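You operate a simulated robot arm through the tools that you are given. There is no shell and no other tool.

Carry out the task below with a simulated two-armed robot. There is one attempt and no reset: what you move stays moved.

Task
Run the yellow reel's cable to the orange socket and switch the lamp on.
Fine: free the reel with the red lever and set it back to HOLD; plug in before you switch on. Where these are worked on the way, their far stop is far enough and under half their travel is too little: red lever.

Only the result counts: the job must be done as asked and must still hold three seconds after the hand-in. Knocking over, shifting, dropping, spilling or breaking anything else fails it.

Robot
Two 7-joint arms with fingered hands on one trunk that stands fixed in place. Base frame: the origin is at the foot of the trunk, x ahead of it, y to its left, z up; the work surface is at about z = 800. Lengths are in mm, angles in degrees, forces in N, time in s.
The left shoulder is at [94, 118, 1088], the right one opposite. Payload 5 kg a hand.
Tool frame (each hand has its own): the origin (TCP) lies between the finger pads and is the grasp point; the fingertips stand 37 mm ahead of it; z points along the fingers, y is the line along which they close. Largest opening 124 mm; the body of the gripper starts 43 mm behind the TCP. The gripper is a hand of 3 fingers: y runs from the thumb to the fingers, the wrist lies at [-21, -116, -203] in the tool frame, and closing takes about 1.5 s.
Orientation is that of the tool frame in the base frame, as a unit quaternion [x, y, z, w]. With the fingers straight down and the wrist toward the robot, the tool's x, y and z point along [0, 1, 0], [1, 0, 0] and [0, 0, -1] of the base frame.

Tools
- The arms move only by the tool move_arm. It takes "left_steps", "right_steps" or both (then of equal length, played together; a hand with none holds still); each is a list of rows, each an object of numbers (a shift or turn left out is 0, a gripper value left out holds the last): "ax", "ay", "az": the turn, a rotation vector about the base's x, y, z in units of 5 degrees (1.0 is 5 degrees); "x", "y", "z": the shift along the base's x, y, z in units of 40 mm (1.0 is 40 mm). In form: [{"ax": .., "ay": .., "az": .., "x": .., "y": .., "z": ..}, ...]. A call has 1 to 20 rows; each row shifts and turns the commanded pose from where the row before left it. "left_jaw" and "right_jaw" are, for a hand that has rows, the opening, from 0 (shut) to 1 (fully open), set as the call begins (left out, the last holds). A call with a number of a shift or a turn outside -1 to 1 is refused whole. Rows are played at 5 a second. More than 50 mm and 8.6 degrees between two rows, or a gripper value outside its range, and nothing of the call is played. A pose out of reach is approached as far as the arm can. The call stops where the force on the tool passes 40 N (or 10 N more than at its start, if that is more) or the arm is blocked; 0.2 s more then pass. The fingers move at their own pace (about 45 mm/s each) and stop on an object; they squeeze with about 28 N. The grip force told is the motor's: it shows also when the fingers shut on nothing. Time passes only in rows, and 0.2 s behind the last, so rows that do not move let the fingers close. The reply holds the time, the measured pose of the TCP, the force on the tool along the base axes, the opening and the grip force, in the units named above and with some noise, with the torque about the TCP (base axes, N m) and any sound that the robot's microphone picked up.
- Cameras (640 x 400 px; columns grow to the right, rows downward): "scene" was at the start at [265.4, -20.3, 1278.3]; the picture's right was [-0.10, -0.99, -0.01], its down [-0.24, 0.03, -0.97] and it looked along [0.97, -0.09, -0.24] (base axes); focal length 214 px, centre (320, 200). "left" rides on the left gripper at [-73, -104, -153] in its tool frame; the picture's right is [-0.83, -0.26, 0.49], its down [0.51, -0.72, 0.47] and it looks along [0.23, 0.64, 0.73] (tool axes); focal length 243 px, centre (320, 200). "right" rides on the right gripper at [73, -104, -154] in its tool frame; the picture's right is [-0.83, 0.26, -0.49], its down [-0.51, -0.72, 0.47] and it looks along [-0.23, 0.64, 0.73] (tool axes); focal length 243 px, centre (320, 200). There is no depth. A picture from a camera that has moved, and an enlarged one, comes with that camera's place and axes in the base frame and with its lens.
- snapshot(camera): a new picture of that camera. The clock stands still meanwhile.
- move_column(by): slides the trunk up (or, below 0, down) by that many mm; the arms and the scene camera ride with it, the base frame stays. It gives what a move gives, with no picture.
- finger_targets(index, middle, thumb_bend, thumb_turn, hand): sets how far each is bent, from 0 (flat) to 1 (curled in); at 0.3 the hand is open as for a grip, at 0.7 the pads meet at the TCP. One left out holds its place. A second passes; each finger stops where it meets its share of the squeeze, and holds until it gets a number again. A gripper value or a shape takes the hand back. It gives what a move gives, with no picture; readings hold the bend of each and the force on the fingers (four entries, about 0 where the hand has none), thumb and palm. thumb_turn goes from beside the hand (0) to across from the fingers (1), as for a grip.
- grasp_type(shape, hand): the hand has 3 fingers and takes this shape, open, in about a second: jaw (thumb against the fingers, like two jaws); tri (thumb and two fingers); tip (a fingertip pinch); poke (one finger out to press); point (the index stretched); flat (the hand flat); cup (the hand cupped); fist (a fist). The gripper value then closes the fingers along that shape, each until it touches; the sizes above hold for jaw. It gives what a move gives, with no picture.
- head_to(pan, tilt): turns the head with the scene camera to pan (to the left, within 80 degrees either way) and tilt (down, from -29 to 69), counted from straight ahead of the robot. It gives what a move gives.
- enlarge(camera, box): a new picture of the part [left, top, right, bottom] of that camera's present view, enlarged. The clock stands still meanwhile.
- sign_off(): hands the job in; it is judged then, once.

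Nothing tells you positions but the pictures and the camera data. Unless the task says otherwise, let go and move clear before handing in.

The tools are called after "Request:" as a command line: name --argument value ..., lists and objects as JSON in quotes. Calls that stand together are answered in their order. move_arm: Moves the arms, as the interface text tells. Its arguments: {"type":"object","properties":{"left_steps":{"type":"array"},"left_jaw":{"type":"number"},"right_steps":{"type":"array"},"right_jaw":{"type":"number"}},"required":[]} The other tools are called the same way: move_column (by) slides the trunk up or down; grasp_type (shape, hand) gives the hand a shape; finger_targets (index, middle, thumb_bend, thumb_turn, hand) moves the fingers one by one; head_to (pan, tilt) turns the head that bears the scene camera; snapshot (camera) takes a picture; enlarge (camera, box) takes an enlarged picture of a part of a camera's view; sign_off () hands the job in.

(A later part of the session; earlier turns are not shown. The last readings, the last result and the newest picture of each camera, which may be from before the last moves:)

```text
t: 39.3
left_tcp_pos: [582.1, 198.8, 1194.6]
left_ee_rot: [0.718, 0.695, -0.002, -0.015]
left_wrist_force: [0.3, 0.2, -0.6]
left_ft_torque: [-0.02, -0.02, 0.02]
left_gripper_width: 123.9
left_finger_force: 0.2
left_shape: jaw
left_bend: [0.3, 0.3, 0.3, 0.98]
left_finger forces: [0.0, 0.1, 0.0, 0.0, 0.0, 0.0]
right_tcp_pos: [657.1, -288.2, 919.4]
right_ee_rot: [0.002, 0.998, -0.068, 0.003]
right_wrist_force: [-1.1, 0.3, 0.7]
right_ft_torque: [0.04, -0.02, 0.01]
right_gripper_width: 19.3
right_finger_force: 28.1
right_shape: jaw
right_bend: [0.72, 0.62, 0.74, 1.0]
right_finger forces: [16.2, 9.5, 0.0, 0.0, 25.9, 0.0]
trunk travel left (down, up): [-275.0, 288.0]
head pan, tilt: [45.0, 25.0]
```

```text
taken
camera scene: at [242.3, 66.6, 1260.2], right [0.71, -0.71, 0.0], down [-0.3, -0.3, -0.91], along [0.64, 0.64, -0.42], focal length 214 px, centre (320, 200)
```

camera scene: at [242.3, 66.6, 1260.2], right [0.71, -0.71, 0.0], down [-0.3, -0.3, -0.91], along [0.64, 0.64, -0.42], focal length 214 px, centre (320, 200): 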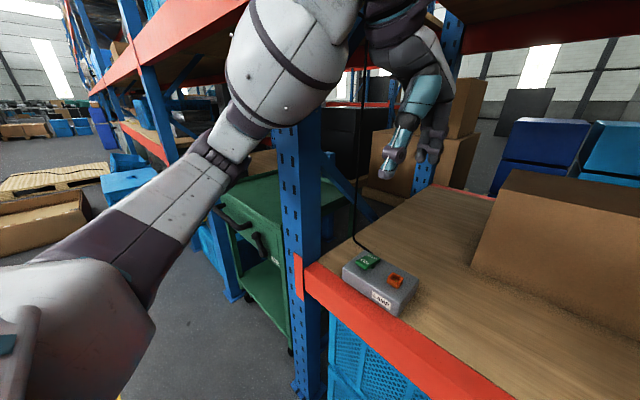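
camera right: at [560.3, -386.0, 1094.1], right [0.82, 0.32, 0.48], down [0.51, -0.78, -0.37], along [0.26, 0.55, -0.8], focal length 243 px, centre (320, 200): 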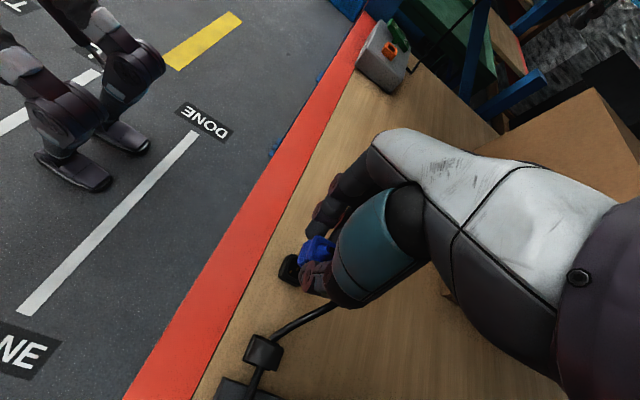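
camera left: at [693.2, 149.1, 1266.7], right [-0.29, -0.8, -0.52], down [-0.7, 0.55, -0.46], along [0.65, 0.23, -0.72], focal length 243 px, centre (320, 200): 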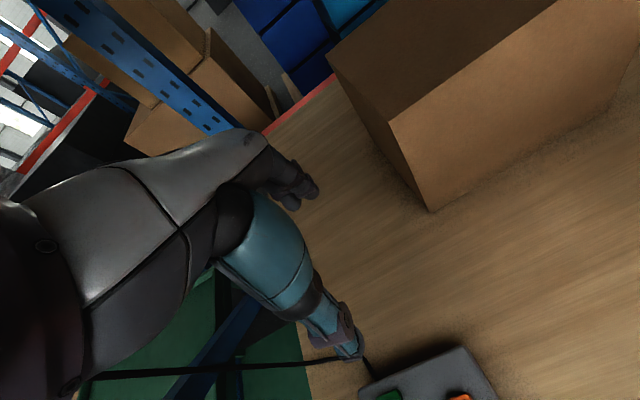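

Request:
move_arm --left_steps '[{"x": -0.3, "z": 0.7}, {"y": 0.7, "z": 0.6}, {"y": 0.7}, {"y": 0.6}]'

Request:
snapshot --camera "scene"

Request:
snapshot --camera "left"

```text
t: 40.3
left_tcp_pos: [569.0, 278.8, 1245.7]
left_ee_rot: [0.719, 0.695, -0.002, -0.014]
left_wrist_force: [0.2, 0.7, 0.8]
left_ft_torque: [-0.03, 0.03, 0.0]
left_gripper_width: 123.9
left_finger_force: 0.0
left_shape: jaw
left_bend: [0.3, 0.3, 0.3, 0.98]
left_finger forces: [0.1, 0.0, 0.0, 0.1, 0.1, 0.0]
right_tcp_pos: [657.7, -287.8, 920.2]
right_ee_rot: [0.003, 0.998, -0.069, 0.001]
right_wrist_force: [0.5, -0.4, -0.2]
right_ft_torque: [0.0, 0.01, 0.02]
right_gripper_width: 19.0
right_finger_force: 28.2
right_shape: jaw
right_bend: [0.72, 0.62, 0.74, 1.0]
right_finger forces: [16.3, 9.5, 0.0, 0.0, 25.7, 0.0]
trunk travel left (down, up): [-275.0, 288.0]
head pan, tilt: [45.0, 25.0]
```

```text
taken
camera scene: at [242.8, 67.0, 1260.1], right [0.71, -0.71, 0.0], down [-0.3, -0.3, -0.91], along [0.64, 0.64, -0.42], focal length 214 px, centre (320, 200)
```

scene: 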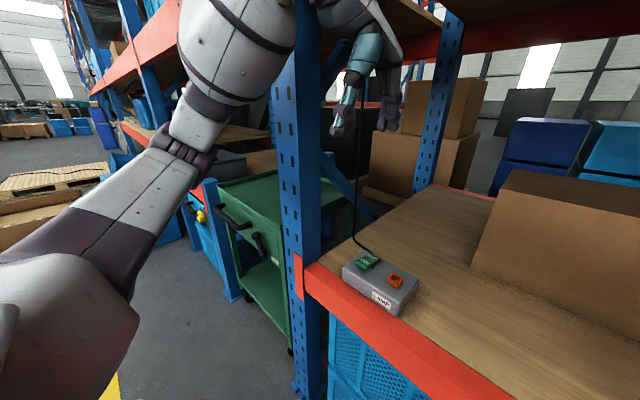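

```text
taken
camera left: at [465.9, 208.8, 1400.6], right [-0.3, -0.81, -0.5], down [-0.72, 0.54, -0.44], along [0.63, 0.22, -0.74], focal length 243 px, centre (320, 200)
```

left: 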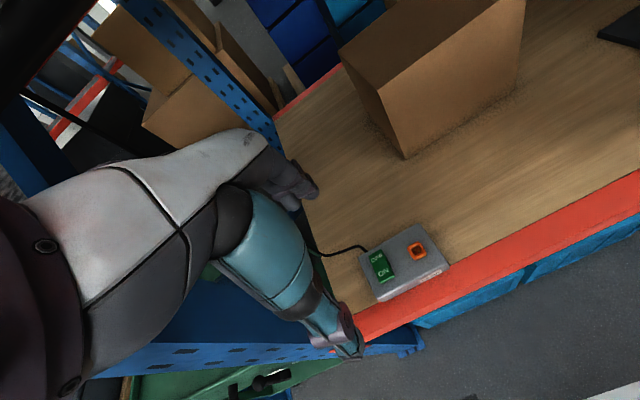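

The left hand is now parked clear, and its camera has a good top view of the lamp box. I'll enlarge that to fix the socket and switch positions.

Request:
enlarge --camera "left" --box '[350, 215, 460, 305]'

Request:
enlarge --camera "scene" --box '[335, 240, 425, 320]'

```text
4.44 times, centred on (405, 260) of left
camera zoom: at [465.9, 208.8, 1400.6], right [-0.3, -0.81, -0.5], down [-0.72, 0.54, -0.44], along [0.63, 0.22, -0.74], focal length 1078 px, centre (-58, -67)
```

zoom: 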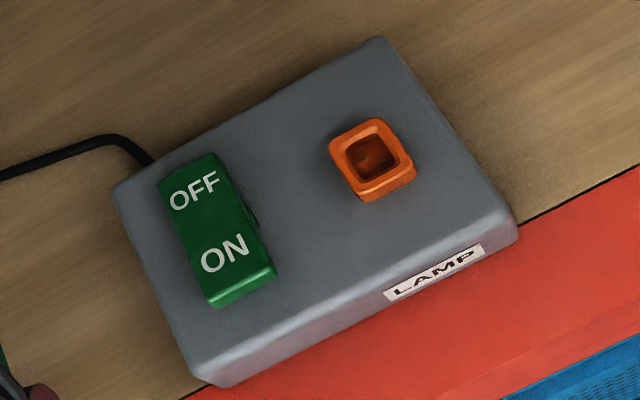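

```text
5.00 times, centred on (380, 280) of scene
camera zoom: at [242.8, 67.0, 1260.1], right [0.71, -0.71, 0.0], down [-0.3, -0.3, -0.91], along [0.64, 0.64, -0.42], focal length 1072 px, centre (20, -200)
```

zoom: 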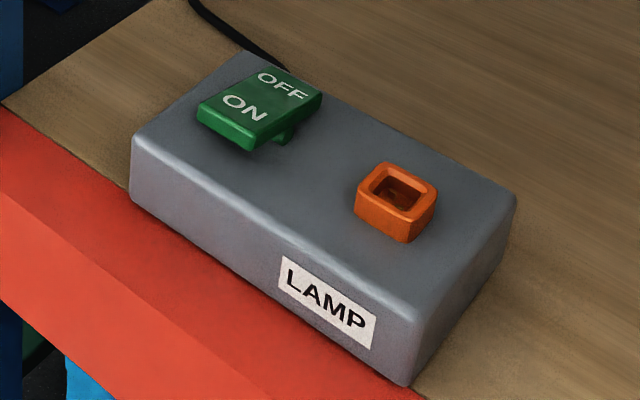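

The socket centre is near (656.5, 214.5) with its rim at z ≈ 862, square to the table like the plug. I'll carry the plug left in moderate steps, first part of the way, and check that the cable feeds out.

Request:
move_arm --right_steps '[{"z": 0.5}, {"z": 0.5, "y": 0.3}, {"y": 0.6}, {"y": 0.6}, {"y": 0.6}, {"y": 0.6}, {"y": 0.6}]'

Request:
head_to --pan -10 --tilt 38

Request:
snapshot --camera "scene"

Request:
snapshot --camera "right"

```text
t: 41.9
left_tcp_pos: [570.1, 280.1, 1244.5]
left_ee_rot: [0.718, 0.696, -0.003, -0.016]
left_wrist_force: [-0.1, 0.9, -0.9]
left_ft_torque: [-0.01, 0.02, -0.01]
left_gripper_width: 124.1
left_finger_force: 0.0
left_shape: jaw
left_bend: [0.3, 0.3, 0.3, 0.98]
left_finger forces: [0.0, 0.0, 0.1, 0.1, 0.1, 0.0]
right_tcp_pos: [657.5, -156.5, 962.0]
right_ee_rot: [0.003, 0.998, -0.068, 0.001]
right_wrist_force: [0.1, 0.4, -1.1]
right_ft_torque: [-0.03, -0.01, -0.01]
right_gripper_width: 19.2
right_finger_force: 28.5
right_shape: jaw
right_bend: [0.72, 0.62, 0.74, 1.0]
right_finger forces: [16.9, 9.5, 0.1, 0.0, 26.4, 0.0]
trunk travel left (down, up): [-275.0, 288.0]
head pan, tilt: [45.0, 25.0]
```

```text
t: 43.1
left_tcp_pos: [569.9, 278.6, 1244.9]
left_ee_rot: [0.718, 0.696, -0.003, -0.016]
left_wrist_force: [0.5, -1.1, -0.3]
left_ft_torque: [-0.02, 0.01, 0.01]
left_gripper_width: 124.2
left_finger_force: 0.1
left_shape: jaw
left_bend: [0.3, 0.3, 0.3, 0.98]
left_finger forces: [0.0, 0.0, 0.0, 0.0, 0.0, 0.1]
right_tcp_pos: [656.4, -157.4, 961.7]
right_ee_rot: [0.003, 0.998, -0.068, 0.001]
right_wrist_force: [0.3, 0.6, -1.4]
right_ft_torque: [-0.02, 0.01, -0.02]
right_gripper_width: 19.6
right_finger_force: 28.1
right_shape: jaw
right_bend: [0.72, 0.62, 0.74, 1.0]
right_finger forces: [16.9, 9.4, 0.0, 0.0, 26.4, 0.1]
trunk travel left (down, up): [-275.0, 288.0]
head pan, tilt: [-10.0, 38.0]
```

```text
taken
camera scene: at [263.3, -13.8, 1239.7], right [-0.17, -0.98, 0.0], down [-0.61, 0.11, -0.79], along [0.78, -0.14, -0.62], focal length 214 px, centre (320, 200)
```

scene: 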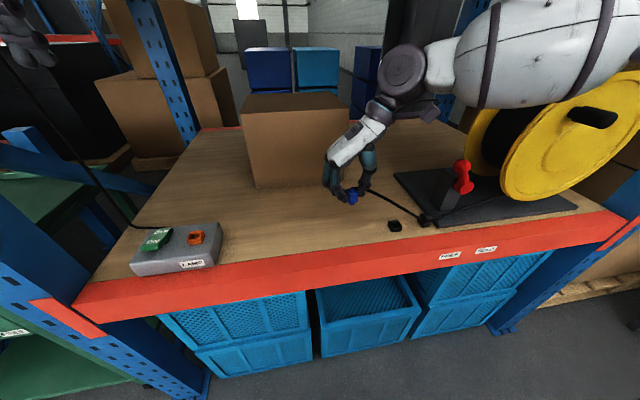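

```text
taken
camera right: at [584.1, -239.4, 1127.9], right [0.83, 0.32, 0.46], down [0.5, -0.78, -0.37], along [0.24, 0.53, -0.81], focal length 243 px, centre (320, 200)
```

right: 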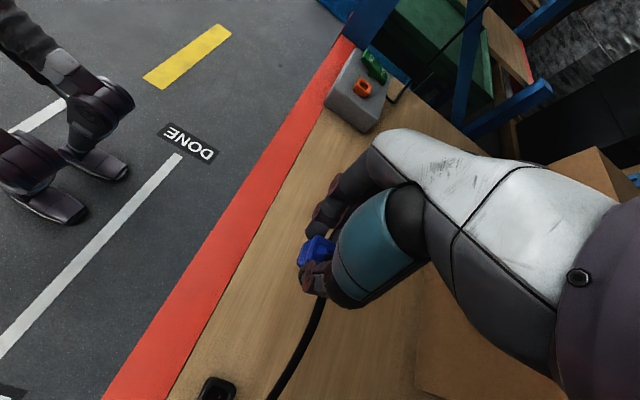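

Request:
move_arm --right_steps '[{"y": 0.65}, {"y": 0.65}, {"y": 0.65}, {"y": 0.65}, {"y": 0.65}, {"y": 0.65}, {"y": 0.65}, {"y": 0.65}, {"y": 0.65}, {"y": 0.65}, {"y": 0.65}]'

Request:
snapshot --camera "scene"

Request:
snapshot --camera "left"

```text
t: 45.5
left_tcp_pos: [569.4, 279.5, 1244.9]
left_ee_rot: [0.718, 0.696, -0.003, -0.016]
left_wrist_force: [0.3, 0.5, -0.2]
left_ft_torque: [-0.01, 0.0, 0.0]
left_gripper_width: 123.7
left_finger_force: 0.1
left_shape: jaw
left_bend: [0.3, 0.3, 0.3, 0.98]
left_finger forces: [0.0, 0.0, 0.0, 0.0, 0.0, 0.1]
right_tcp_pos: [658.2, 51.4, 957.9]
right_ee_rot: [0.003, 0.998, -0.067, 0.002]
right_wrist_force: [0.3, 0.2, -0.7]
right_ft_torque: [0.02, 0.0, -0.01]
right_gripper_width: 19.6
right_finger_force: 28.1
right_shape: jaw
right_bend: [0.72, 0.62, 0.74, 1.0]
right_finger forces: [17.1, 9.7, 0.0, 0.1, 26.6, 0.0]
right hand out of reach, approached as far as the arm can: row 9, 10, 11
trunk travel left (down, up): [-275.0, 288.0]
head pan, tilt: [-10.0, 38.0]
```

```text
taken
camera scene: at [263.8, -13.8, 1239.5], right [-0.17, -0.98, 0.0], down [-0.61, 0.11, -0.79], along [0.78, -0.14, -0.62], focal length 214 px, centre (320, 200)
```

scene: 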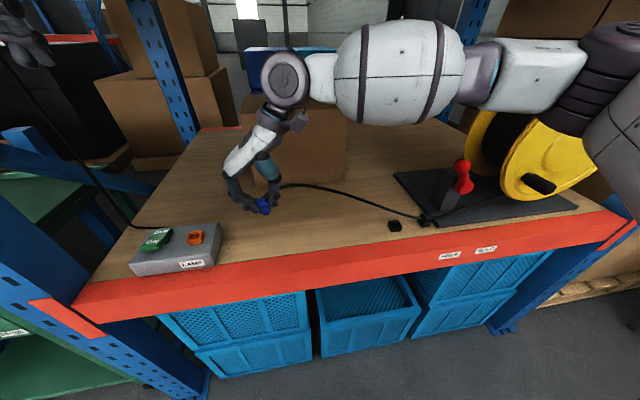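

```text
taken
camera left: at [467.4, 207.8, 1400.3], right [-0.3, -0.81, -0.5], down [-0.72, 0.54, -0.44], along [0.63, 0.23, -0.74], focal length 243 px, centre (320, 200)
```

left: 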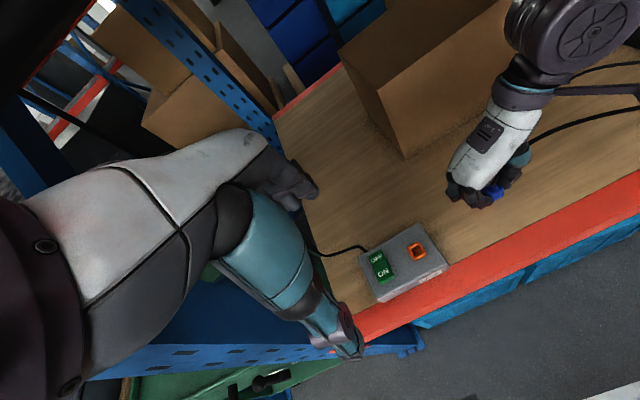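

The cable feeds freely, but the right arm says it cannot reach past about y = 51 in this posture. I'll test in free air whether tilting the hand, which moves its wrist to the right, extends the reach.

Request:
move_arm --right_steps '[{"ax": 1}, {"ax": 1}, {"ax": 1}, {"ax": 1}, {"y": 0.6}, {"y": 0.6}, {"y": 0.6}]'

```text
t: 47.1
left_tcp_pos: [570.1, 279.4, 1243.5]
left_ee_rot: [0.718, 0.696, -0.004, -0.016]
left_wrist_force: [0.8, -0.3, -0.7]
left_ft_torque: [0.04, 0.01, 0.01]
left_gripper_width: 124.1
left_finger_force: 0.1
left_shape: jaw
left_bend: [0.3, 0.3, 0.3, 0.98]
left_finger forces: [0.0, 0.1, 0.1, 0.0, 0.0, 0.1]
right_tcp_pos: [661.0, 123.6, 957.2]
right_ee_rot: [0.003, 0.994, 0.106, 0.001]
right_wrist_force: [0.8, 0.8, 0.1]
right_ft_torque: [-0.04, 0.03, 0.01]
right_gripper_width: 19.1
right_finger_force: 27.7
right_shape: jaw
right_bend: [0.72, 0.63, 0.74, 1.0]
right_finger forces: [17.3, 9.7, 0.0, 0.1, 27.2, 0.0]
trunk travel left (down, up): [-275.0, 288.0]
head pan, tilt: [-10.0, 38.0]
```

Request:
move_arm --right_steps '[{"y": 0.5, "z": 0.3}, {"y": 0.5}, {"y": 0.5}, {"y": 0.5}]'

Request:
snapshot --camera "scene"

Request:
snapshot --camera "left"

```text
t: 48.1
left_tcp_pos: [569.6, 277.4, 1244.1]
left_ee_rot: [0.718, 0.695, -0.003, -0.015]
left_wrist_force: [0.4, -0.1, -0.5]
left_ft_torque: [-0.02, 0.02, 0.0]
left_gripper_width: 123.9
left_finger_force: 0.1
left_shape: jaw
left_bend: [0.3, 0.3, 0.3, 0.98]
left_finger forces: [0.0, 0.1, 0.0, 0.0, 0.0, 0.0]
right_tcp_pos: [660.1, 122.8, 959.2]
right_ee_rot: [0.002, 0.994, 0.105, 0.002]
right_wrist_force: [-0.6, 0.4, -0.2]
right_ft_torque: [-0.02, -0.01, 0.01]
right_gripper_width: 19.1
right_finger_force: 27.4
right_shape: jaw
right_bend: [0.72, 0.63, 0.74, 1.0]
right_finger forces: [17.3, 9.8, 0.0, 0.0, 27.2, 0.0]
right hand out of reach, approached as far as the arm can: row 1, 2, 3, 4
trunk travel left (down, up): [-275.0, 288.0]
head pan, tilt: [-10.0, 38.0]
```

```text
taken
camera scene: at [263.6, -13.7, 1239.6], right [-0.17, -0.98, 0.0], down [-0.61, 0.11, -0.79], along [0.78, -0.14, -0.62], focal length 214 px, centre (320, 200)
```

scene: 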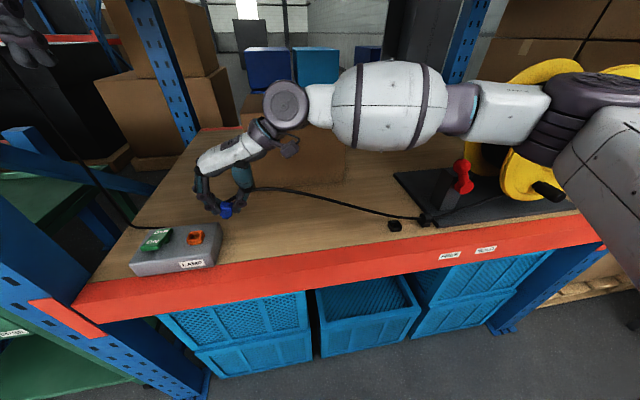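

```text
taken
camera left: at [467.1, 207.9, 1400.4], right [-0.3, -0.81, -0.5], down [-0.72, 0.54, -0.44], along [0.63, 0.23, -0.74], focal length 243 px, centre (320, 200)
```

left: 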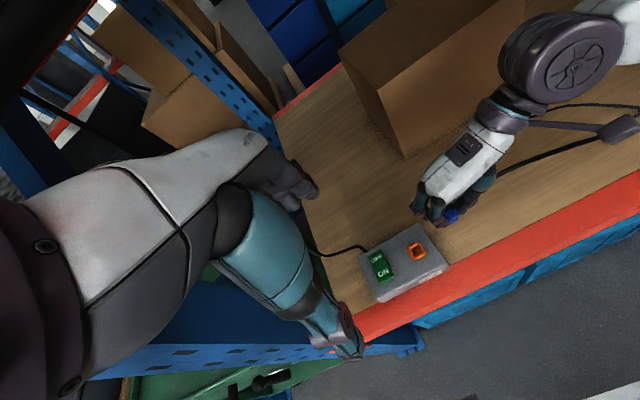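

The limit seems to come from how far left the wrist must go. While still in free air above the table, I'll test a posture with the hand tilted back toward the robot (fingers pointing forward and down), which brings the wrist closer to the shoulder.

Request:
move_arm --right_steps '[{"ay": -1, "ax": -0.4, "z": 0.5}, {"ay": -1, "ax": -0.4}, {"ay": -1, "ax": -0.4}, {"ay": -1, "ax": -0.4}, {"ay": -1, "ax": -0.4}, {"ay": -1, "ax": -0.4}, {"x": -0.3}, {"y": 0.5}, {"y": 0.5}, {"y": 0.5}, {"y": 0.5}, {"y": 0.3}]'

Request:
snapshot --camera "scene"

Request:
snapshot --camera "left"

```text
t: 50.7
left_tcp_pos: [569.4, 278.2, 1245.9]
left_ee_rot: [0.718, 0.696, -0.002, -0.015]
left_wrist_force: [0.4, -0.2, -0.1]
left_ft_torque: [0.0, 0.0, 0.01]
left_gripper_width: 124.1
left_finger_force: 0.2
left_shape: jaw
left_bend: [0.3, 0.3, 0.3, 0.98]
left_finger forces: [0.0, 0.1, 0.0, 0.1, 0.0, 0.1]
right_tcp_pos: [654.2, 110.6, 981.4]
right_ee_rot: [-0.025, 0.966, -0.001, 0.257]
right_wrist_force: [0.9, 0.1, -0.7]
right_ft_torque: [-0.02, 0.01, 0.01]
right_gripper_width: 19.0
right_finger_force: 27.9
right_shape: jaw
right_bend: [0.72, 0.63, 0.74, 1.0]
right_finger forces: [17.3, 9.8, 0.0, 0.0, 27.1, 0.0]
right hand out of reach, approached as far as the arm can: row 3, 5, 8, 9, 10, 11, 12
trunk travel left (down, up): [-275.0, 288.0]
head pan, tilt: [-10.0, 38.0]
```

```text
taken
camera scene: at [263.3, -13.8, 1239.7], right [-0.17, -0.98, 0.0], down [-0.61, 0.11, -0.79], along [0.78, -0.14, -0.62], focal length 214 px, centre (320, 200)
```

scene: 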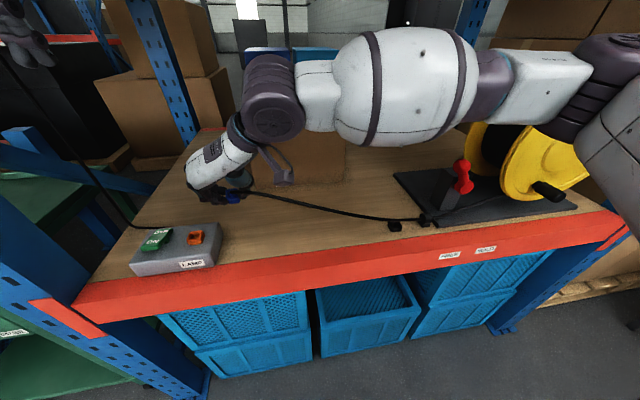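

```text
taken
camera left: at [466.8, 207.8, 1400.5], right [-0.3, -0.81, -0.5], down [-0.72, 0.54, -0.44], along [0.63, 0.23, -0.74], focal length 243 px, centre (320, 200)
```

left: 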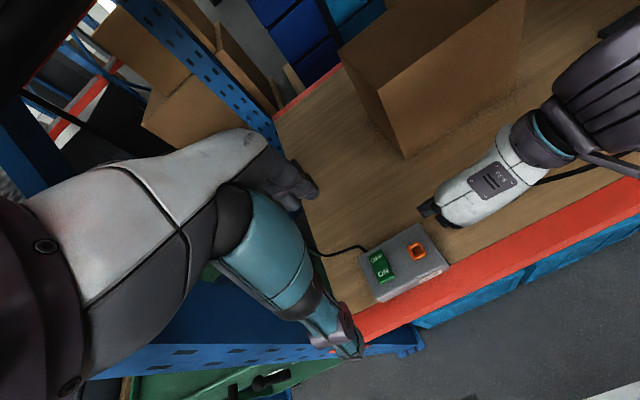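

In every posture the right wrist stops near y ≈ 0, so it looks like a shoulder limit. Raising the trunk should let the arm cross the body more easily. First I'll pull the left hand back so it clears the upper beam, then raise the trunk by 100 mm and test again.

Request:
move_arm --left_steps '[{"x": -0.7}, {"x": -0.7}, {"x": -0.7}]' --right_steps '[{"y": -0.5, "ay": 0.5}, {"y": -0.5, "ay": 0.5}, {"y": -0.2}]'

Request:
move_column --by 100

Request:
snapshot --camera "scene"

```text
t: 51.5
left_tcp_pos: [486.9, 277.3, 1244.4]
left_ee_rot: [0.718, 0.696, -0.002, -0.014]
left_wrist_force: [-0.6, -0.9, 0.8]
left_ft_torque: [-0.01, 0.02, 0.03]
left_gripper_width: 124.2
left_finger_force: 0.1
left_shape: jaw
left_bend: [0.3, 0.3, 0.3, 0.98]
left_finger forces: [0.0, 0.1, 0.1, 0.0, 0.0, 0.0]
right_tcp_pos: [653.7, 61.7, 979.9]
right_ee_rot: [-0.024, 0.976, 0.001, 0.217]
right_wrist_force: [-0.1, 0.4, -0.1]
right_ft_torque: [0.0, -0.02, -0.02]
right_gripper_width: 19.3
right_finger_force: 28.9
right_shape: jaw
right_bend: [0.72, 0.63, 0.74, 1.0]
right_finger forces: [17.3, 9.8, 0.0, 0.1, 27.0, 0.1]
trunk travel left (down, up): [-275.0, 288.0]
head pan, tilt: [-10.0, 38.0]
```

```text
t: 52.9
left_tcp_pos: [487.7, 279.1, 1343.0]
left_ee_rot: [0.718, 0.696, -0.003, -0.016]
left_wrist_force: [-0.9, -0.9, -0.2]
left_ft_torque: [-0.01, 0.01, -0.03]
left_gripper_width: 123.9
left_finger_force: 0.1
left_shape: jaw
left_bend: [0.3, 0.3, 0.3, 0.98]
left_finger forces: [0.0, 0.0, 0.0, 0.0, 0.0, 0.1]
right_tcp_pos: [655.2, 61.4, 1078.4]
right_ee_rot: [-0.026, 0.976, 0.0, 0.215]
right_wrist_force: [-0.2, -0.2, -0.4]
right_ft_torque: [0.03, 0.03, 0.02]
right_gripper_width: 19.2
right_finger_force: 27.8
right_shape: jaw
right_bend: [0.72, 0.63, 0.74, 1.0]
right_finger forces: [17.1, 9.8, 0.1, 0.0, 26.8, 0.0]
trunk travel left (down, up): [-375.0, 188.0]
head pan, tilt: [-10.0, 38.0]
```

```text
taken
camera scene: at [239.6, -13.7, 1340.4], right [-0.17, -0.98, 0.0], down [-0.61, 0.11, -0.79], along [0.78, -0.14, -0.62], focal length 214 px, centre (320, 200)
```

scene: 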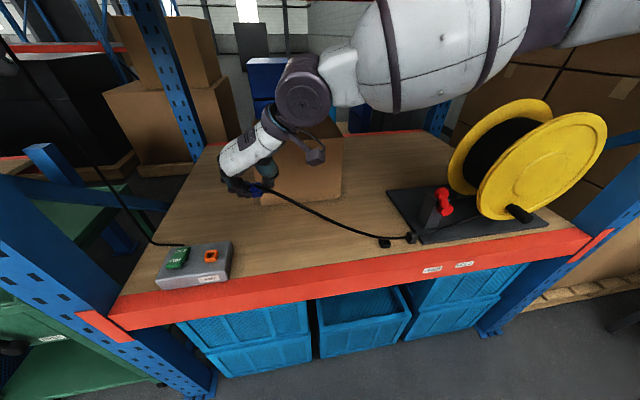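

Request:
move_arm --right_steps '[{"ay": 1, "ax": -0.3, "az": -0.12, "z": -0.5}, {"ay": 1, "ax": -0.3, "az": -0.12, "z": -0.5}, {"ay": 1, "ax": -0.3, "az": -0.12, "z": -0.5}, {"ay": 1, "ax": -0.3, "az": -0.12, "z": -0.5}, {"ay": 1, "ax": -0.3, "az": -0.12, "z": -0.5}, {"y": 0.5}, {"y": 0.5}, {"y": 0.5}, {"y": 0.5}]'

```text
t: 54.9
left_tcp_pos: [486.9, 278.1, 1344.1]
left_ee_rot: [0.718, 0.696, -0.002, -0.014]
left_wrist_force: [0.3, 0.4, 0.2]
left_ft_torque: [0.01, -0.02, 0.0]
left_gripper_width: 124.1
left_finger_force: 0.1
left_shape: jaw
left_bend: [0.3, 0.3, 0.3, 0.98]
left_finger forces: [0.0, 0.2, 0.0, 0.0, 0.0, 0.0]
right_tcp_pos: [648.9, 53.0, 978.2]
right_ee_rot: [-0.013, 0.998, -0.063, -0.003]
right_wrist_force: [-0.2, 0.8, -0.4]
right_ft_torque: [0.06, -0.04, 0.01]
right_gripper_width: 19.2
right_finger_force: 28.1
right_shape: jaw
right_bend: [0.72, 0.63, 0.74, 1.0]
right_finger forces: [16.8, 9.7, 0.0, 0.0, 26.4, 0.0]
right hand out of reach, approached as far as the arm can: row 5, 6, 7, 8, 9
trunk travel left (down, up): [-375.0, 188.0]
head pan, tilt: [-10.0, 38.0]
```

Raising the trunk did not help with this hand direction. I'll test the other direction in free air: turn the hand back so the wrist points toward the robot, and see how far left it reaches.

Request:
move_arm --right_steps '[{"az": -1}, {"az": -1}, {"az": -1}, {"az": -1}, {"az": -1}, {"az": -1}, {"az": -1}, {"az": -1}, {"az": -1}, {"az": -1}, {"az": -1}, {"az": -1}, {"az": -1}, {"az": -1}, {"az": -1}, {"az": -1}, {"az": -1}, {"az": -1}]'

Request:
move_arm --right_steps '[{"y": 0.6}, {"y": 0.6}, {"y": 0.6}, {"y": 0.6}, {"y": 0.6}, {"y": 0.6}]'

Request:
snapshot --camera "scene"

```text
t: 58.7
left_tcp_pos: [487.4, 277.4, 1342.9]
left_ee_rot: [0.718, 0.696, -0.004, -0.015]
left_wrist_force: [-0.4, 0.2, -0.1]
left_ft_torque: [-0.02, -0.01, 0.0]
left_gripper_width: 124.0
left_finger_force: 0.1
left_shape: jaw
left_bend: [0.3, 0.3, 0.3, 0.98]
left_finger forces: [0.1, 0.0, 0.0, 0.1, 0.0, 0.1]
right_tcp_pos: [662.9, 14.9, 988.0]
right_ee_rot: [0.697, 0.714, -0.042, -0.046]
right_wrist_force: [-0.2, -1.1, -0.7]
right_ft_torque: [0.03, -0.02, -0.02]
right_gripper_width: 19.1
right_finger_force: 27.8
right_shape: jaw
right_bend: [0.72, 0.63, 0.74, 1.0]
right_finger forces: [16.7, 9.7, 0.0, 0.0, 26.0, 0.0]
right hand out of reach, approached as far as the arm can: row 14, 15, 16, 17, 18
trunk travel left (down, up): [-375.0, 188.0]
head pan, tilt: [-10.0, 38.0]
```

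```text
t: 60.1
left_tcp_pos: [487.1, 278.4, 1343.2]
left_ee_rot: [0.718, 0.696, -0.003, -0.015]
left_wrist_force: [0.0, 0.4, -0.4]
left_ft_torque: [-0.01, -0.01, 0.01]
left_gripper_width: 123.8
left_finger_force: 0.0
left_shape: jaw
left_bend: [0.3, 0.3, 0.3, 0.98]
left_finger forces: [0.1, 0.0, 0.1, 0.0, 0.1, 0.0]
right_tcp_pos: [658.8, 18.3, 984.5]
right_ee_rot: [0.697, 0.714, -0.042, -0.046]
right_wrist_force: [0.1, -0.8, -0.1]
right_ft_torque: [0.01, -0.01, 0.02]
right_gripper_width: 19.5
right_finger_force: 27.8
right_shape: jaw
right_bend: [0.72, 0.63, 0.74, 1.0]
right_finger forces: [16.7, 9.5, 0.0, 0.0, 26.1, 0.0]
right hand out of reach, approached as far as the arm can: row 1, 2, 3, 4, 5, 6
trunk travel left (down, up): [-375.0, 188.0]
head pan, tilt: [-10.0, 38.0]
```

```text
taken
camera scene: at [239.5, -14.0, 1340.5], right [-0.17, -0.98, 0.0], down [-0.61, 0.11, -0.79], along [0.78, -0.14, -0.62], focal length 214 px, centre (320, 200)
```

scene: 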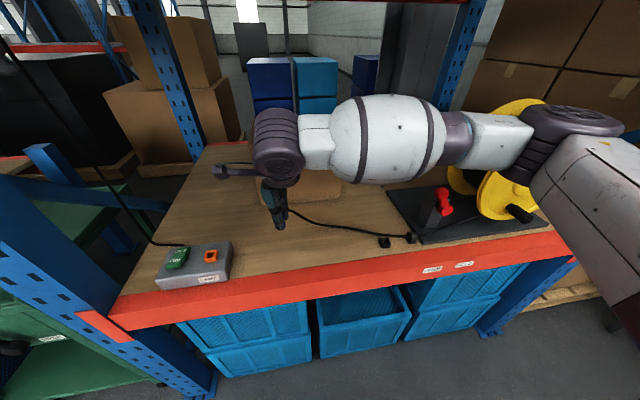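

Turning the hand that way reaches even less. Before choosing a hand-over I'll make one more test with the trunk fully raised, which should drop the elbow. I'll lower the hand first so nothing meets the upper beam.

Request:
move_arm --right_steps '[{"z": -0.8, "y": -0.5}, {"z": -0.8, "y": -0.5}, {"z": -0.6}]'

Request:
move_column --by 185

Request:
snapshot --camera "scene"

```text
t: 60.9
left_tcp_pos: [486.1, 278.9, 1341.9]
left_ee_rot: [0.719, 0.695, -0.003, -0.016]
left_wrist_force: [0.0, 0.0, -0.3]
left_ft_torque: [-0.04, -0.01, 0.01]
left_gripper_width: 124.2
left_finger_force: 0.1
left_shape: jaw
left_bend: [0.3, 0.3, 0.3, 0.98]
left_finger forces: [0.0, 0.0, 0.0, 0.1, 0.1, 0.0]
right_tcp_pos: [659.6, -21.4, 897.9]
right_ee_rot: [0.697, 0.714, -0.043, -0.046]
right_wrist_force: [-0.5, 0.2, -1.4]
right_ft_torque: [-0.02, 0.02, 0.02]
right_gripper_width: 19.2
right_finger_force: 28.1
right_shape: jaw
right_bend: [0.72, 0.63, 0.74, 1.0]
right_finger forces: [16.6, 9.6, 0.1, 0.0, 26.1, 0.0]
trunk travel left (down, up): [-375.0, 188.0]
head pan, tilt: [-10.0, 38.0]
```

```text
t: 62.9
left_tcp_pos: [475.0, 277.3, 1535.0]
left_ee_rot: [0.718, 0.696, 0.002, -0.012]
left_wrist_force: [-32.4, 1.0, 13.1]
left_ft_torque: [0.15, -1.93, 0.56]
left_gripper_width: 122.6
left_finger_force: 0.1
left_shape: jaw
left_bend: [0.3, 0.36, 0.3, 0.98]
left_finger forces: [0.0, 32.7, 0.1, 0.1, 0.1, 0.0]
right_tcp_pos: [654.9, -23.8, 1155.9]
right_ee_rot: [0.698, 0.716, -0.002, -0.005]
right_wrist_force: [-0.7, -0.2, -0.6]
right_ft_torque: [0.05, -0.01, -0.01]
right_gripper_width: 19.0
right_finger_force: 27.9
right_shape: jaw
right_bend: [0.72, 0.63, 0.74, 1.0]
right_finger forces: [16.5, 9.6, 0.0, 0.0, 26.1, 0.0]
trunk travel left (down, up): [-560.0, 3.0]
head pan, tilt: [-10.0, 38.0]
```

```text
taken
camera scene: at [106.9, -14.7, 1557.4], right [-0.17, -0.98, 0.0], down [-0.6, 0.11, -0.79], along [0.78, -0.14, -0.61], focal length 214 px, centre (320, 200)
```

scene: 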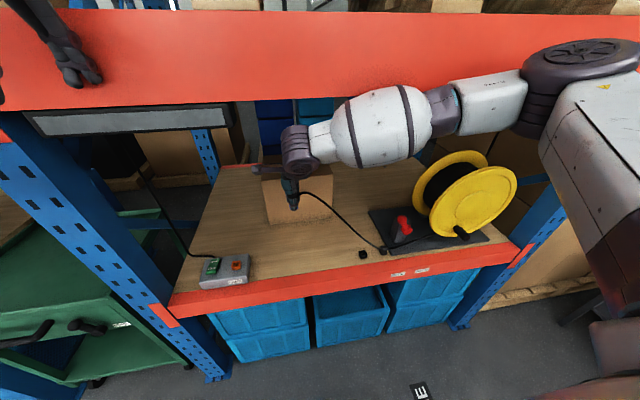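

The left fingers are pressing on the upper red beam, whose front is nearer than I thought. I'll pull the left hand back right away.

Request:
move_arm --left_steps '[{"x": -0.8}, {"x": -0.8}, {"x": -0.8}]'

Request:
snapshot --camera "scene"

```text
t: 63.7
left_tcp_pos: [387.5, 276.3, 1527.5]
left_ee_rot: [0.718, 0.696, -0.003, -0.014]
left_wrist_force: [-0.5, 0.5, 0.5]
left_ft_torque: [-0.01, -0.02, 0.0]
left_gripper_width: 124.0
left_finger_force: 0.1
left_shape: jaw
left_bend: [0.3, 0.3, 0.3, 0.98]
left_finger forces: [0.0, 0.0, 0.0, 0.0, 0.0, 0.1]
right_tcp_pos: [662.1, -23.1, 1152.7]
right_ee_rot: [0.697, 0.717, -0.004, -0.007]
right_wrist_force: [-0.3, -0.1, 0.0]
right_ft_torque: [-0.02, -0.02, 0.0]
right_gripper_width: 19.1
right_finger_force: 27.7
right_shape: jaw
right_bend: [0.72, 0.63, 0.74, 1.0]
right_finger forces: [16.6, 9.6, 0.0, 0.1, 26.0, 0.0]
trunk travel left (down, up): [-560.0, 3.0]
head pan, tilt: [-10.0, 38.0]
```

```text
taken
camera scene: at [115.0, -13.6, 1556.5], right [-0.17, -0.98, 0.0], down [-0.6, 0.11, -0.79], along [0.78, -0.14, -0.61], focal length 214 px, centre (320, 200)
```

scene: 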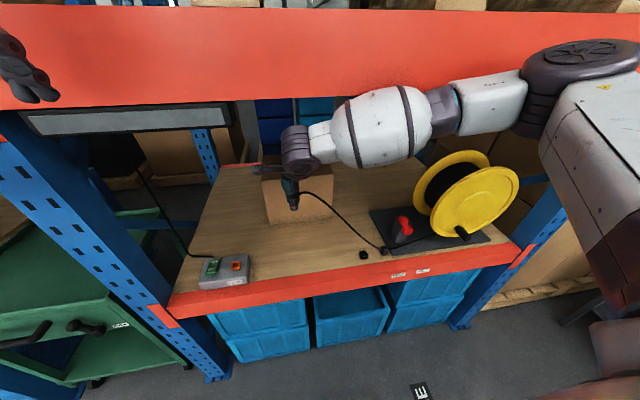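

Request:
move_arm --right_steps '[{}, {}, {}, {}, {}, {}, {}, {}, {}, {}]'

Request:
snapshot --camera "scene"

```text
t: 65.9
left_tcp_pos: [390.4, 276.0, 1527.9]
left_ee_rot: [0.718, 0.695, -0.003, -0.015]
left_wrist_force: [-0.2, 0.0, -0.7]
left_ft_torque: [0.01, -0.02, -0.04]
left_gripper_width: 123.9
left_finger_force: 0.1
left_shape: jaw
left_bend: [0.3, 0.3, 0.3, 0.98]
left_finger forces: [0.1, 0.0, 0.1, 0.0, 0.0, 0.1]
right_tcp_pos: [664.2, -23.2, 1149.9]
right_ee_rot: [0.698, 0.716, -0.005, -0.007]
right_wrist_force: [-0.5, -0.3, -0.5]
right_ft_torque: [0.01, 0.02, 0.0]
right_gripper_width: 19.3
right_finger_force: 27.8
right_shape: jaw
right_bend: [0.72, 0.63, 0.74, 1.0]
right_finger forces: [16.6, 9.6, 0.0, 0.1, 26.1, 0.0]
trunk travel left (down, up): [-560.0, 3.0]
head pan, tilt: [-10.0, 38.0]
```

```text
taken
camera scene: at [118.1, -13.8, 1556.1], right [-0.17, -0.98, 0.0], down [-0.61, 0.11, -0.79], along [0.78, -0.14, -0.62], focal length 214 px, centre (320, 200)
```

scene: 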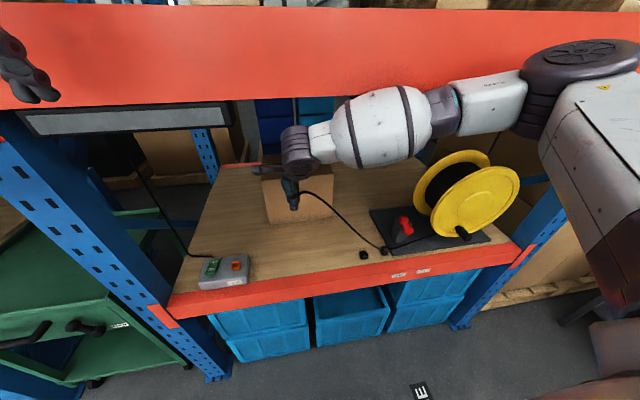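

Request:
move_arm --right_steps '[{"z": -0.7}, {"z": -0.8}, {"z": -0.8}, {"z": -0.8}, {"z": -0.8}]'

Request:
snapshot --camera "scene"

```text
t: 67.1
left_tcp_pos: [391.4, 275.6, 1526.7]
left_ee_rot: [0.717, 0.696, -0.002, -0.016]
left_wrist_force: [-0.1, 0.5, -0.7]
left_ft_torque: [0.02, 0.0, 0.03]
left_gripper_width: 123.9
left_finger_force: 0.0
left_shape: jaw
left_bend: [0.3, 0.3, 0.3, 0.98]
left_finger forces: [0.0, 0.1, 0.0, 0.0, 0.0, 0.1]
right_tcp_pos: [647.4, -73.0, 1023.8]
right_ee_rot: [0.697, 0.717, -0.006, -0.008]
right_wrist_force: [0.0, 0.0, -0.4]
right_ft_torque: [0.04, 0.02, -0.03]
right_gripper_width: 19.2
right_finger_force: 27.9
right_shape: jaw
right_bend: [0.72, 0.63, 0.74, 1.0]
right_finger forces: [16.6, 9.5, 0.1, 0.0, 25.8, 0.0]
right hand out of reach, approached as far as the arm can: row 1, 2, 3, 4, 5
trunk travel left (down, up): [-560.0, 3.0]
head pan, tilt: [-10.0, 38.0]
```

```text
taken
camera scene: at [118.4, -14.3, 1556.0], right [-0.17, -0.98, 0.0], down [-0.61, 0.11, -0.79], along [0.78, -0.14, -0.62], focal length 214 px, centre (320, 200)
```

scene: 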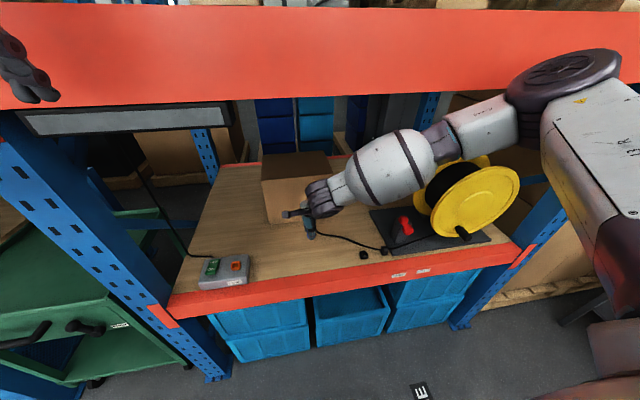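

Raising the trunk also moves the shoulders backward, which makes the reach worse. I'll bring the trunk back down in stages, lifting the right hand each time so the plug stays well above the table.

Request:
move_column --by -100

Request:
move_arm --right_steps '[{"z": 0.8}, {"z": 0.8}, {"z": 0.8}]'

Request:
snapshot --camera "scene"

```text
t: 68.4
left_tcp_pos: [390.2, 278.6, 1428.7]
left_ee_rot: [0.717, 0.696, -0.003, -0.015]
left_wrist_force: [0.2, 0.9, 0.9]
left_ft_torque: [-0.01, -0.02, -0.02]
left_gripper_width: 123.9
left_finger_force: 0.1
left_shape: jaw
left_bend: [0.3, 0.3, 0.3, 0.98]
left_finger forces: [0.0, 0.0, 0.1, 0.0, 0.1, 0.0]
right_tcp_pos: [644.3, -74.5, 923.9]
right_ee_rot: [0.698, 0.716, -0.005, -0.008]
right_wrist_force: [-0.4, -0.1, 0.0]
right_ft_torque: [0.0, -0.05, -0.01]
right_gripper_width: 19.3
right_finger_force: 27.8
right_shape: jaw
right_bend: [0.72, 0.63, 0.74, 1.0]
right_finger forces: [16.5, 9.6, 0.0, 0.0, 25.9, 0.0]
trunk travel left (down, up): [-460.0, 103.0]
head pan, tilt: [-10.0, 38.0]
```

```text
t: 69.2
left_tcp_pos: [389.6, 279.0, 1429.4]
left_ee_rot: [0.718, 0.696, -0.003, -0.013]
left_wrist_force: [-0.6, 0.1, -1.2]
left_ft_torque: [-0.02, 0.0, -0.03]
left_gripper_width: 124.0
left_finger_force: 0.0
left_shape: jaw
left_bend: [0.3, 0.3, 0.3, 0.98]
left_finger forces: [0.0, 0.0, 0.0, 0.1, 0.1, 0.0]
right_tcp_pos: [642.6, -73.8, 1019.2]
right_ee_rot: [0.698, 0.716, -0.005, -0.007]
right_wrist_force: [0.2, -0.4, -0.9]
right_ft_torque: [-0.05, 0.03, 0.02]
right_gripper_width: 19.3
right_finger_force: 27.9
right_shape: jaw
right_bend: [0.72, 0.63, 0.74, 1.0]
right_finger forces: [16.4, 9.6, 0.0, 0.0, 25.8, 0.1]
trunk travel left (down, up): [-460.0, 103.0]
head pan, tilt: [-10.0, 38.0]
```

```text
taken
camera scene: at [208.4, -13.1, 1435.3], right [-0.17, -0.98, 0.0], down [-0.61, 0.11, -0.79], along [0.78, -0.14, -0.61], focal length 214 px, centre (320, 200)
```

scene: 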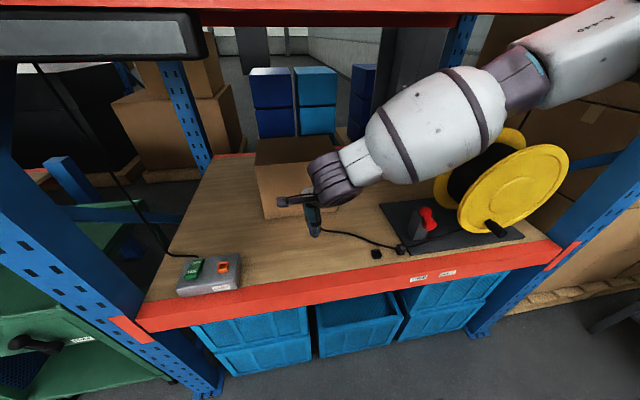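

Request:
move_column --by -85

Request:
move_arm --right_steps '[{"z": 0.8}, {"z": 0.8}, {"z": 0.8}]'

Request:
move_column --by -100

Request:
snapshot --camera "scene"

```text
t: 70.5
left_tcp_pos: [391.0, 278.1, 1343.1]
left_ee_rot: [0.718, 0.696, -0.003, -0.015]
left_wrist_force: [0.5, 0.4, -0.8]
left_ft_torque: [0.0, -0.03, -0.01]
left_gripper_width: 124.1
left_finger_force: 0.1
left_shape: jaw
left_bend: [0.3, 0.3, 0.3, 0.98]
left_finger forces: [0.1, 0.0, 0.1, 0.1, 0.0, 0.1]
right_tcp_pos: [643.5, -75.7, 934.9]
right_ee_rot: [0.697, 0.717, -0.005, -0.007]
right_wrist_force: [0.0, -0.4, -1.0]
right_ft_torque: [0.01, -0.01, 0.0]
right_gripper_width: 19.3
right_finger_force: 27.6
right_shape: jaw
right_bend: [0.72, 0.63, 0.74, 1.0]
right_finger forces: [16.4, 9.5, 0.0, 0.0, 25.9, 0.0]
trunk travel left (down, up): [-375.0, 188.0]
head pan, tilt: [-10.0, 38.0]
```

```text
t: 71.2
left_tcp_pos: [389.6, 278.4, 1344.0]
left_ee_rot: [0.718, 0.696, -0.002, -0.015]
left_wrist_force: [0.4, 0.0, -0.5]
left_ft_torque: [-0.02, -0.01, 0.01]
left_gripper_width: 124.1
left_finger_force: 0.1
left_shape: jaw
left_bend: [0.3, 0.3, 0.3, 0.98]
left_finger forces: [0.0, 0.0, 0.0, 0.0, 0.1, 0.1]
right_tcp_pos: [644.9, -74.5, 1030.2]
right_ee_rot: [0.698, 0.716, -0.005, -0.008]
right_wrist_force: [-0.4, -0.9, -0.3]
right_ft_torque: [0.0, -0.04, 0.02]
right_gripper_width: 19.0
right_finger_force: 27.5
right_shape: jaw
right_bend: [0.72, 0.63, 0.74, 1.0]
right_finger forces: [16.4, 9.5, 0.0, 0.0, 25.7, 0.1]
trunk travel left (down, up): [-375.0, 188.0]
head pan, tilt: [-10.0, 38.0]
```

```text
t: 72.6
left_tcp_pos: [390.2, 278.3, 1243.6]
left_ee_rot: [0.718, 0.695, -0.002, -0.016]
left_wrist_force: [0.2, -0.7, -0.3]
left_ft_torque: [-0.02, -0.01, -0.01]
left_gripper_width: 124.1
left_finger_force: 0.0
left_shape: jaw
left_bend: [0.3, 0.3, 0.3, 0.98]
left_finger forces: [0.0, 0.0, 0.0, 0.0, 0.0, 0.0]
right_tcp_pos: [644.8, -75.0, 931.7]
right_ee_rot: [0.698, 0.717, -0.006, -0.007]
right_wrist_force: [0.3, 0.4, 0.2]
right_ft_torque: [0.01, 0.02, 0.02]
right_gripper_width: 19.0
right_finger_force: 28.1
right_shape: jaw
right_bend: [0.72, 0.63, 0.74, 1.0]
right_finger forces: [16.4, 9.5, 0.0, 0.1, 25.7, 0.0]
trunk travel left (down, up): [-275.0, 288.0]
head pan, tilt: [-10.0, 38.0]
```

```text
taken
camera scene: at [262.8, -13.9, 1239.9], right [-0.17, -0.98, 0.0], down [-0.61, 0.11, -0.79], along [0.78, -0.14, -0.62], focal length 214 px, centre (320, 200)
```

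scene: 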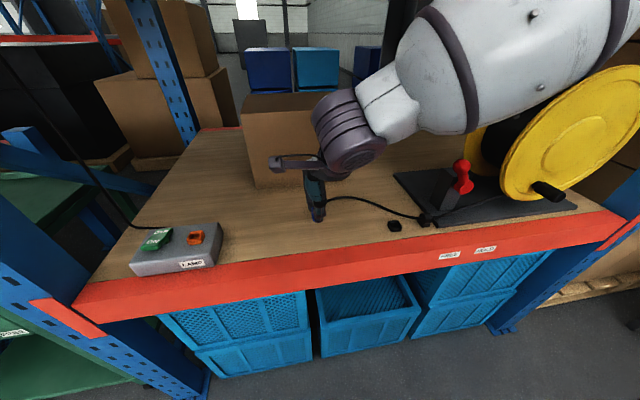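

The trunk is back to its starting height. Next test, still in free air: hand with wrist toward the robot but tilted 50° so the fingers point down and left, which puts the wrist well to the right of the plug.

Request:
move_arm --right_steps '[{"ax": 1, "z": 0.4}, {"ax": 1, "z": 0.4}, {"ax": 1, "z": 0.4}, {"ax": 1}, {"ax": 1}, {"ax": 1}, {"ax": 1}, {"ax": 1}, {"ax": 1}, {"ax": 1}, {"y": 0.7, "x": 0.05}, {"y": 0.7, "x": 0.05}, {"y": 0.7, "x": 0.05}, {"y": 0.7, "x": 0.05}, {"y": 0.7, "x": 0.05}, {"y": 0.7}, {"y": 0.7}, {"y": 0.7}, {"y": 0.7}, {"y": 0.4}]'

Request:
snapshot --camera "scene"

```text
t: 76.8
left_tcp_pos: [389.3, 279.1, 1242.9]
left_ee_rot: [0.719, 0.695, -0.001, -0.015]
left_wrist_force: [0.3, 0.8, -0.7]
left_ft_torque: [0.0, -0.02, 0.02]
left_gripper_width: 124.1
left_finger_force: 0.0
left_shape: jaw
left_bend: [0.3, 0.3, 0.3, 0.98]
left_finger forces: [0.0, 0.0, 0.0, 0.0, 0.0, 0.0]
right_tcp_pos: [652.7, 168.5, 979.7]
right_ee_rot: [0.629, 0.652, 0.298, -0.302]
right_wrist_force: [-0.8, 0.1, -0.6]
right_ft_torque: [0.0, -0.02, -0.03]
right_gripper_width: 19.1
right_finger_force: 28.1
right_shape: jaw
right_bend: [0.72, 0.62, 0.74, 1.0]
right_finger forces: [16.3, 9.7, 0.1, 0.0, 26.0, 0.1]
right hand out of reach, approached as far as the arm can: row 19, 20
trunk travel left (down, up): [-275.0, 288.0]
head pan, tilt: [-10.0, 38.0]
```

```text
taken
camera scene: at [261.8, -13.1, 1240.1], right [-0.17, -0.98, 0.0], down [-0.61, 0.11, -0.79], along [0.78, -0.14, -0.61], focal length 214 px, centre (320, 200)
```

scene: 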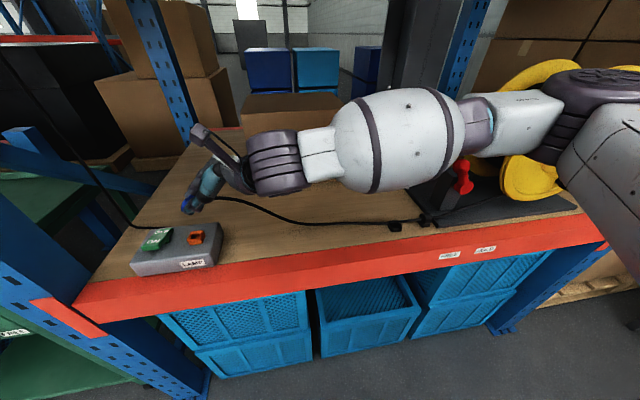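

Even this tilt stops about 25 mm short of the socket, so the plug must pass to the left hand. I'll look closely at the plug's nose and the socket to see how they are keyed before choosing how to pass it.

Request:
snapshot --camera "left"

Request:
enlarge --camera "scene" --box '[160, 170, 250, 260]'

Request:
enlarge --camera "scene" --box '[370, 205, 420, 245]'

```text
taken
camera left: at [286.0, 208.2, 1399.4], right [-0.3, -0.81, -0.5], down [-0.72, 0.54, -0.45], along [0.63, 0.22, -0.74], focal length 243 px, centre (320, 200)
```

left: 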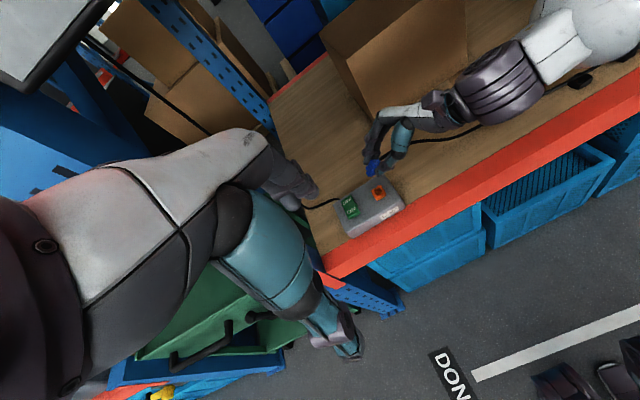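

```text
4.44 times, centred on (205, 215) of scene
camera zoom: at [261.8, -13.1, 1240.1], right [-0.17, -0.98, 0.0], down [-0.61, 0.11, -0.79], along [0.78, -0.14, -0.61], focal length 953 px, centre (831, 133)
```

zoom: 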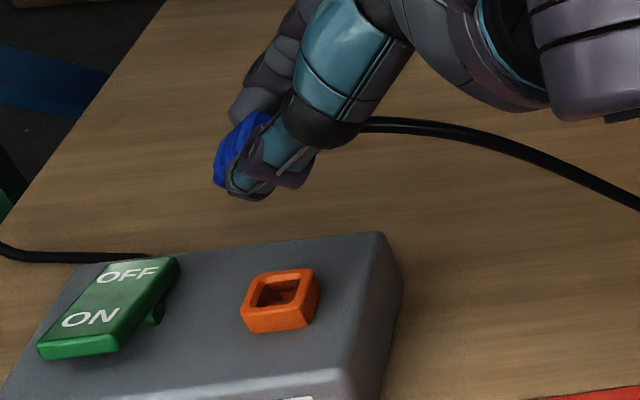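

```text
10.00 times, centred on (395, 225) of scene
camera zoom: at [261.8, -13.1, 1240.1], right [-0.17, -0.98, 0.0], down [-0.61, 0.11, -0.79], along [0.78, -0.14, -0.61], focal length 2145 px, centre (-430, -50)
```

zoom: 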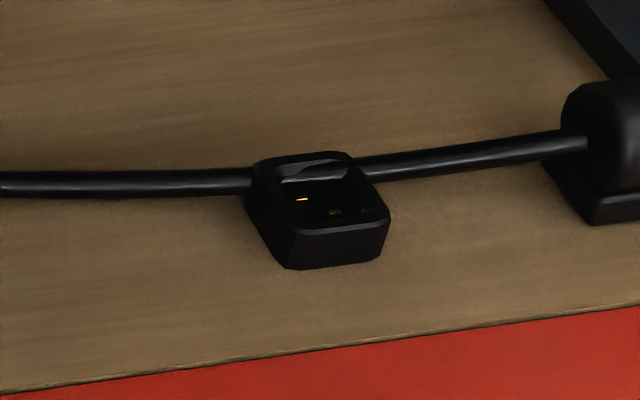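

Request:
move_arm --right_steps '[{"y": -0.7}, {"z": -0.5}, {"z": -0.5}, {"z": -0.4}, {"y": 0.4}, {"y": 0.4}, {"y": 0.4}, {"y": 0.3}]'

```text
t: 78.6
left_tcp_pos: [390.6, 278.0, 1244.0]
left_ee_rot: [0.718, 0.696, -0.004, -0.016]
left_wrist_force: [-0.7, 0.5, 0.0]
left_ft_torque: [-0.01, -0.01, 0.0]
left_gripper_width: 123.9
left_finger_force: 0.1
left_shape: jaw
left_bend: [0.3, 0.3, 0.3, 0.98]
left_finger forces: [0.0, 0.1, 0.0, 0.1, 0.0, 0.1]
right_tcp_pos: [656.4, 169.0, 925.0]
right_ee_rot: [0.629, 0.651, 0.298, -0.303]
right_wrist_force: [0.0, 0.3, 0.1]
right_ft_torque: [-0.03, 0.03, -0.01]
right_gripper_width: 19.1
right_finger_force: 28.4
right_shape: jaw
right_bend: [0.72, 0.62, 0.74, 1.0]
right_finger forces: [16.5, 9.7, 0.0, 0.1, 25.8, 0.1]
right hand out of reach, approached as far as the arm can: row 7, 8
trunk travel left (down, up): [-275.0, 288.0]
head pan, tilt: [-10.0, 38.0]
```

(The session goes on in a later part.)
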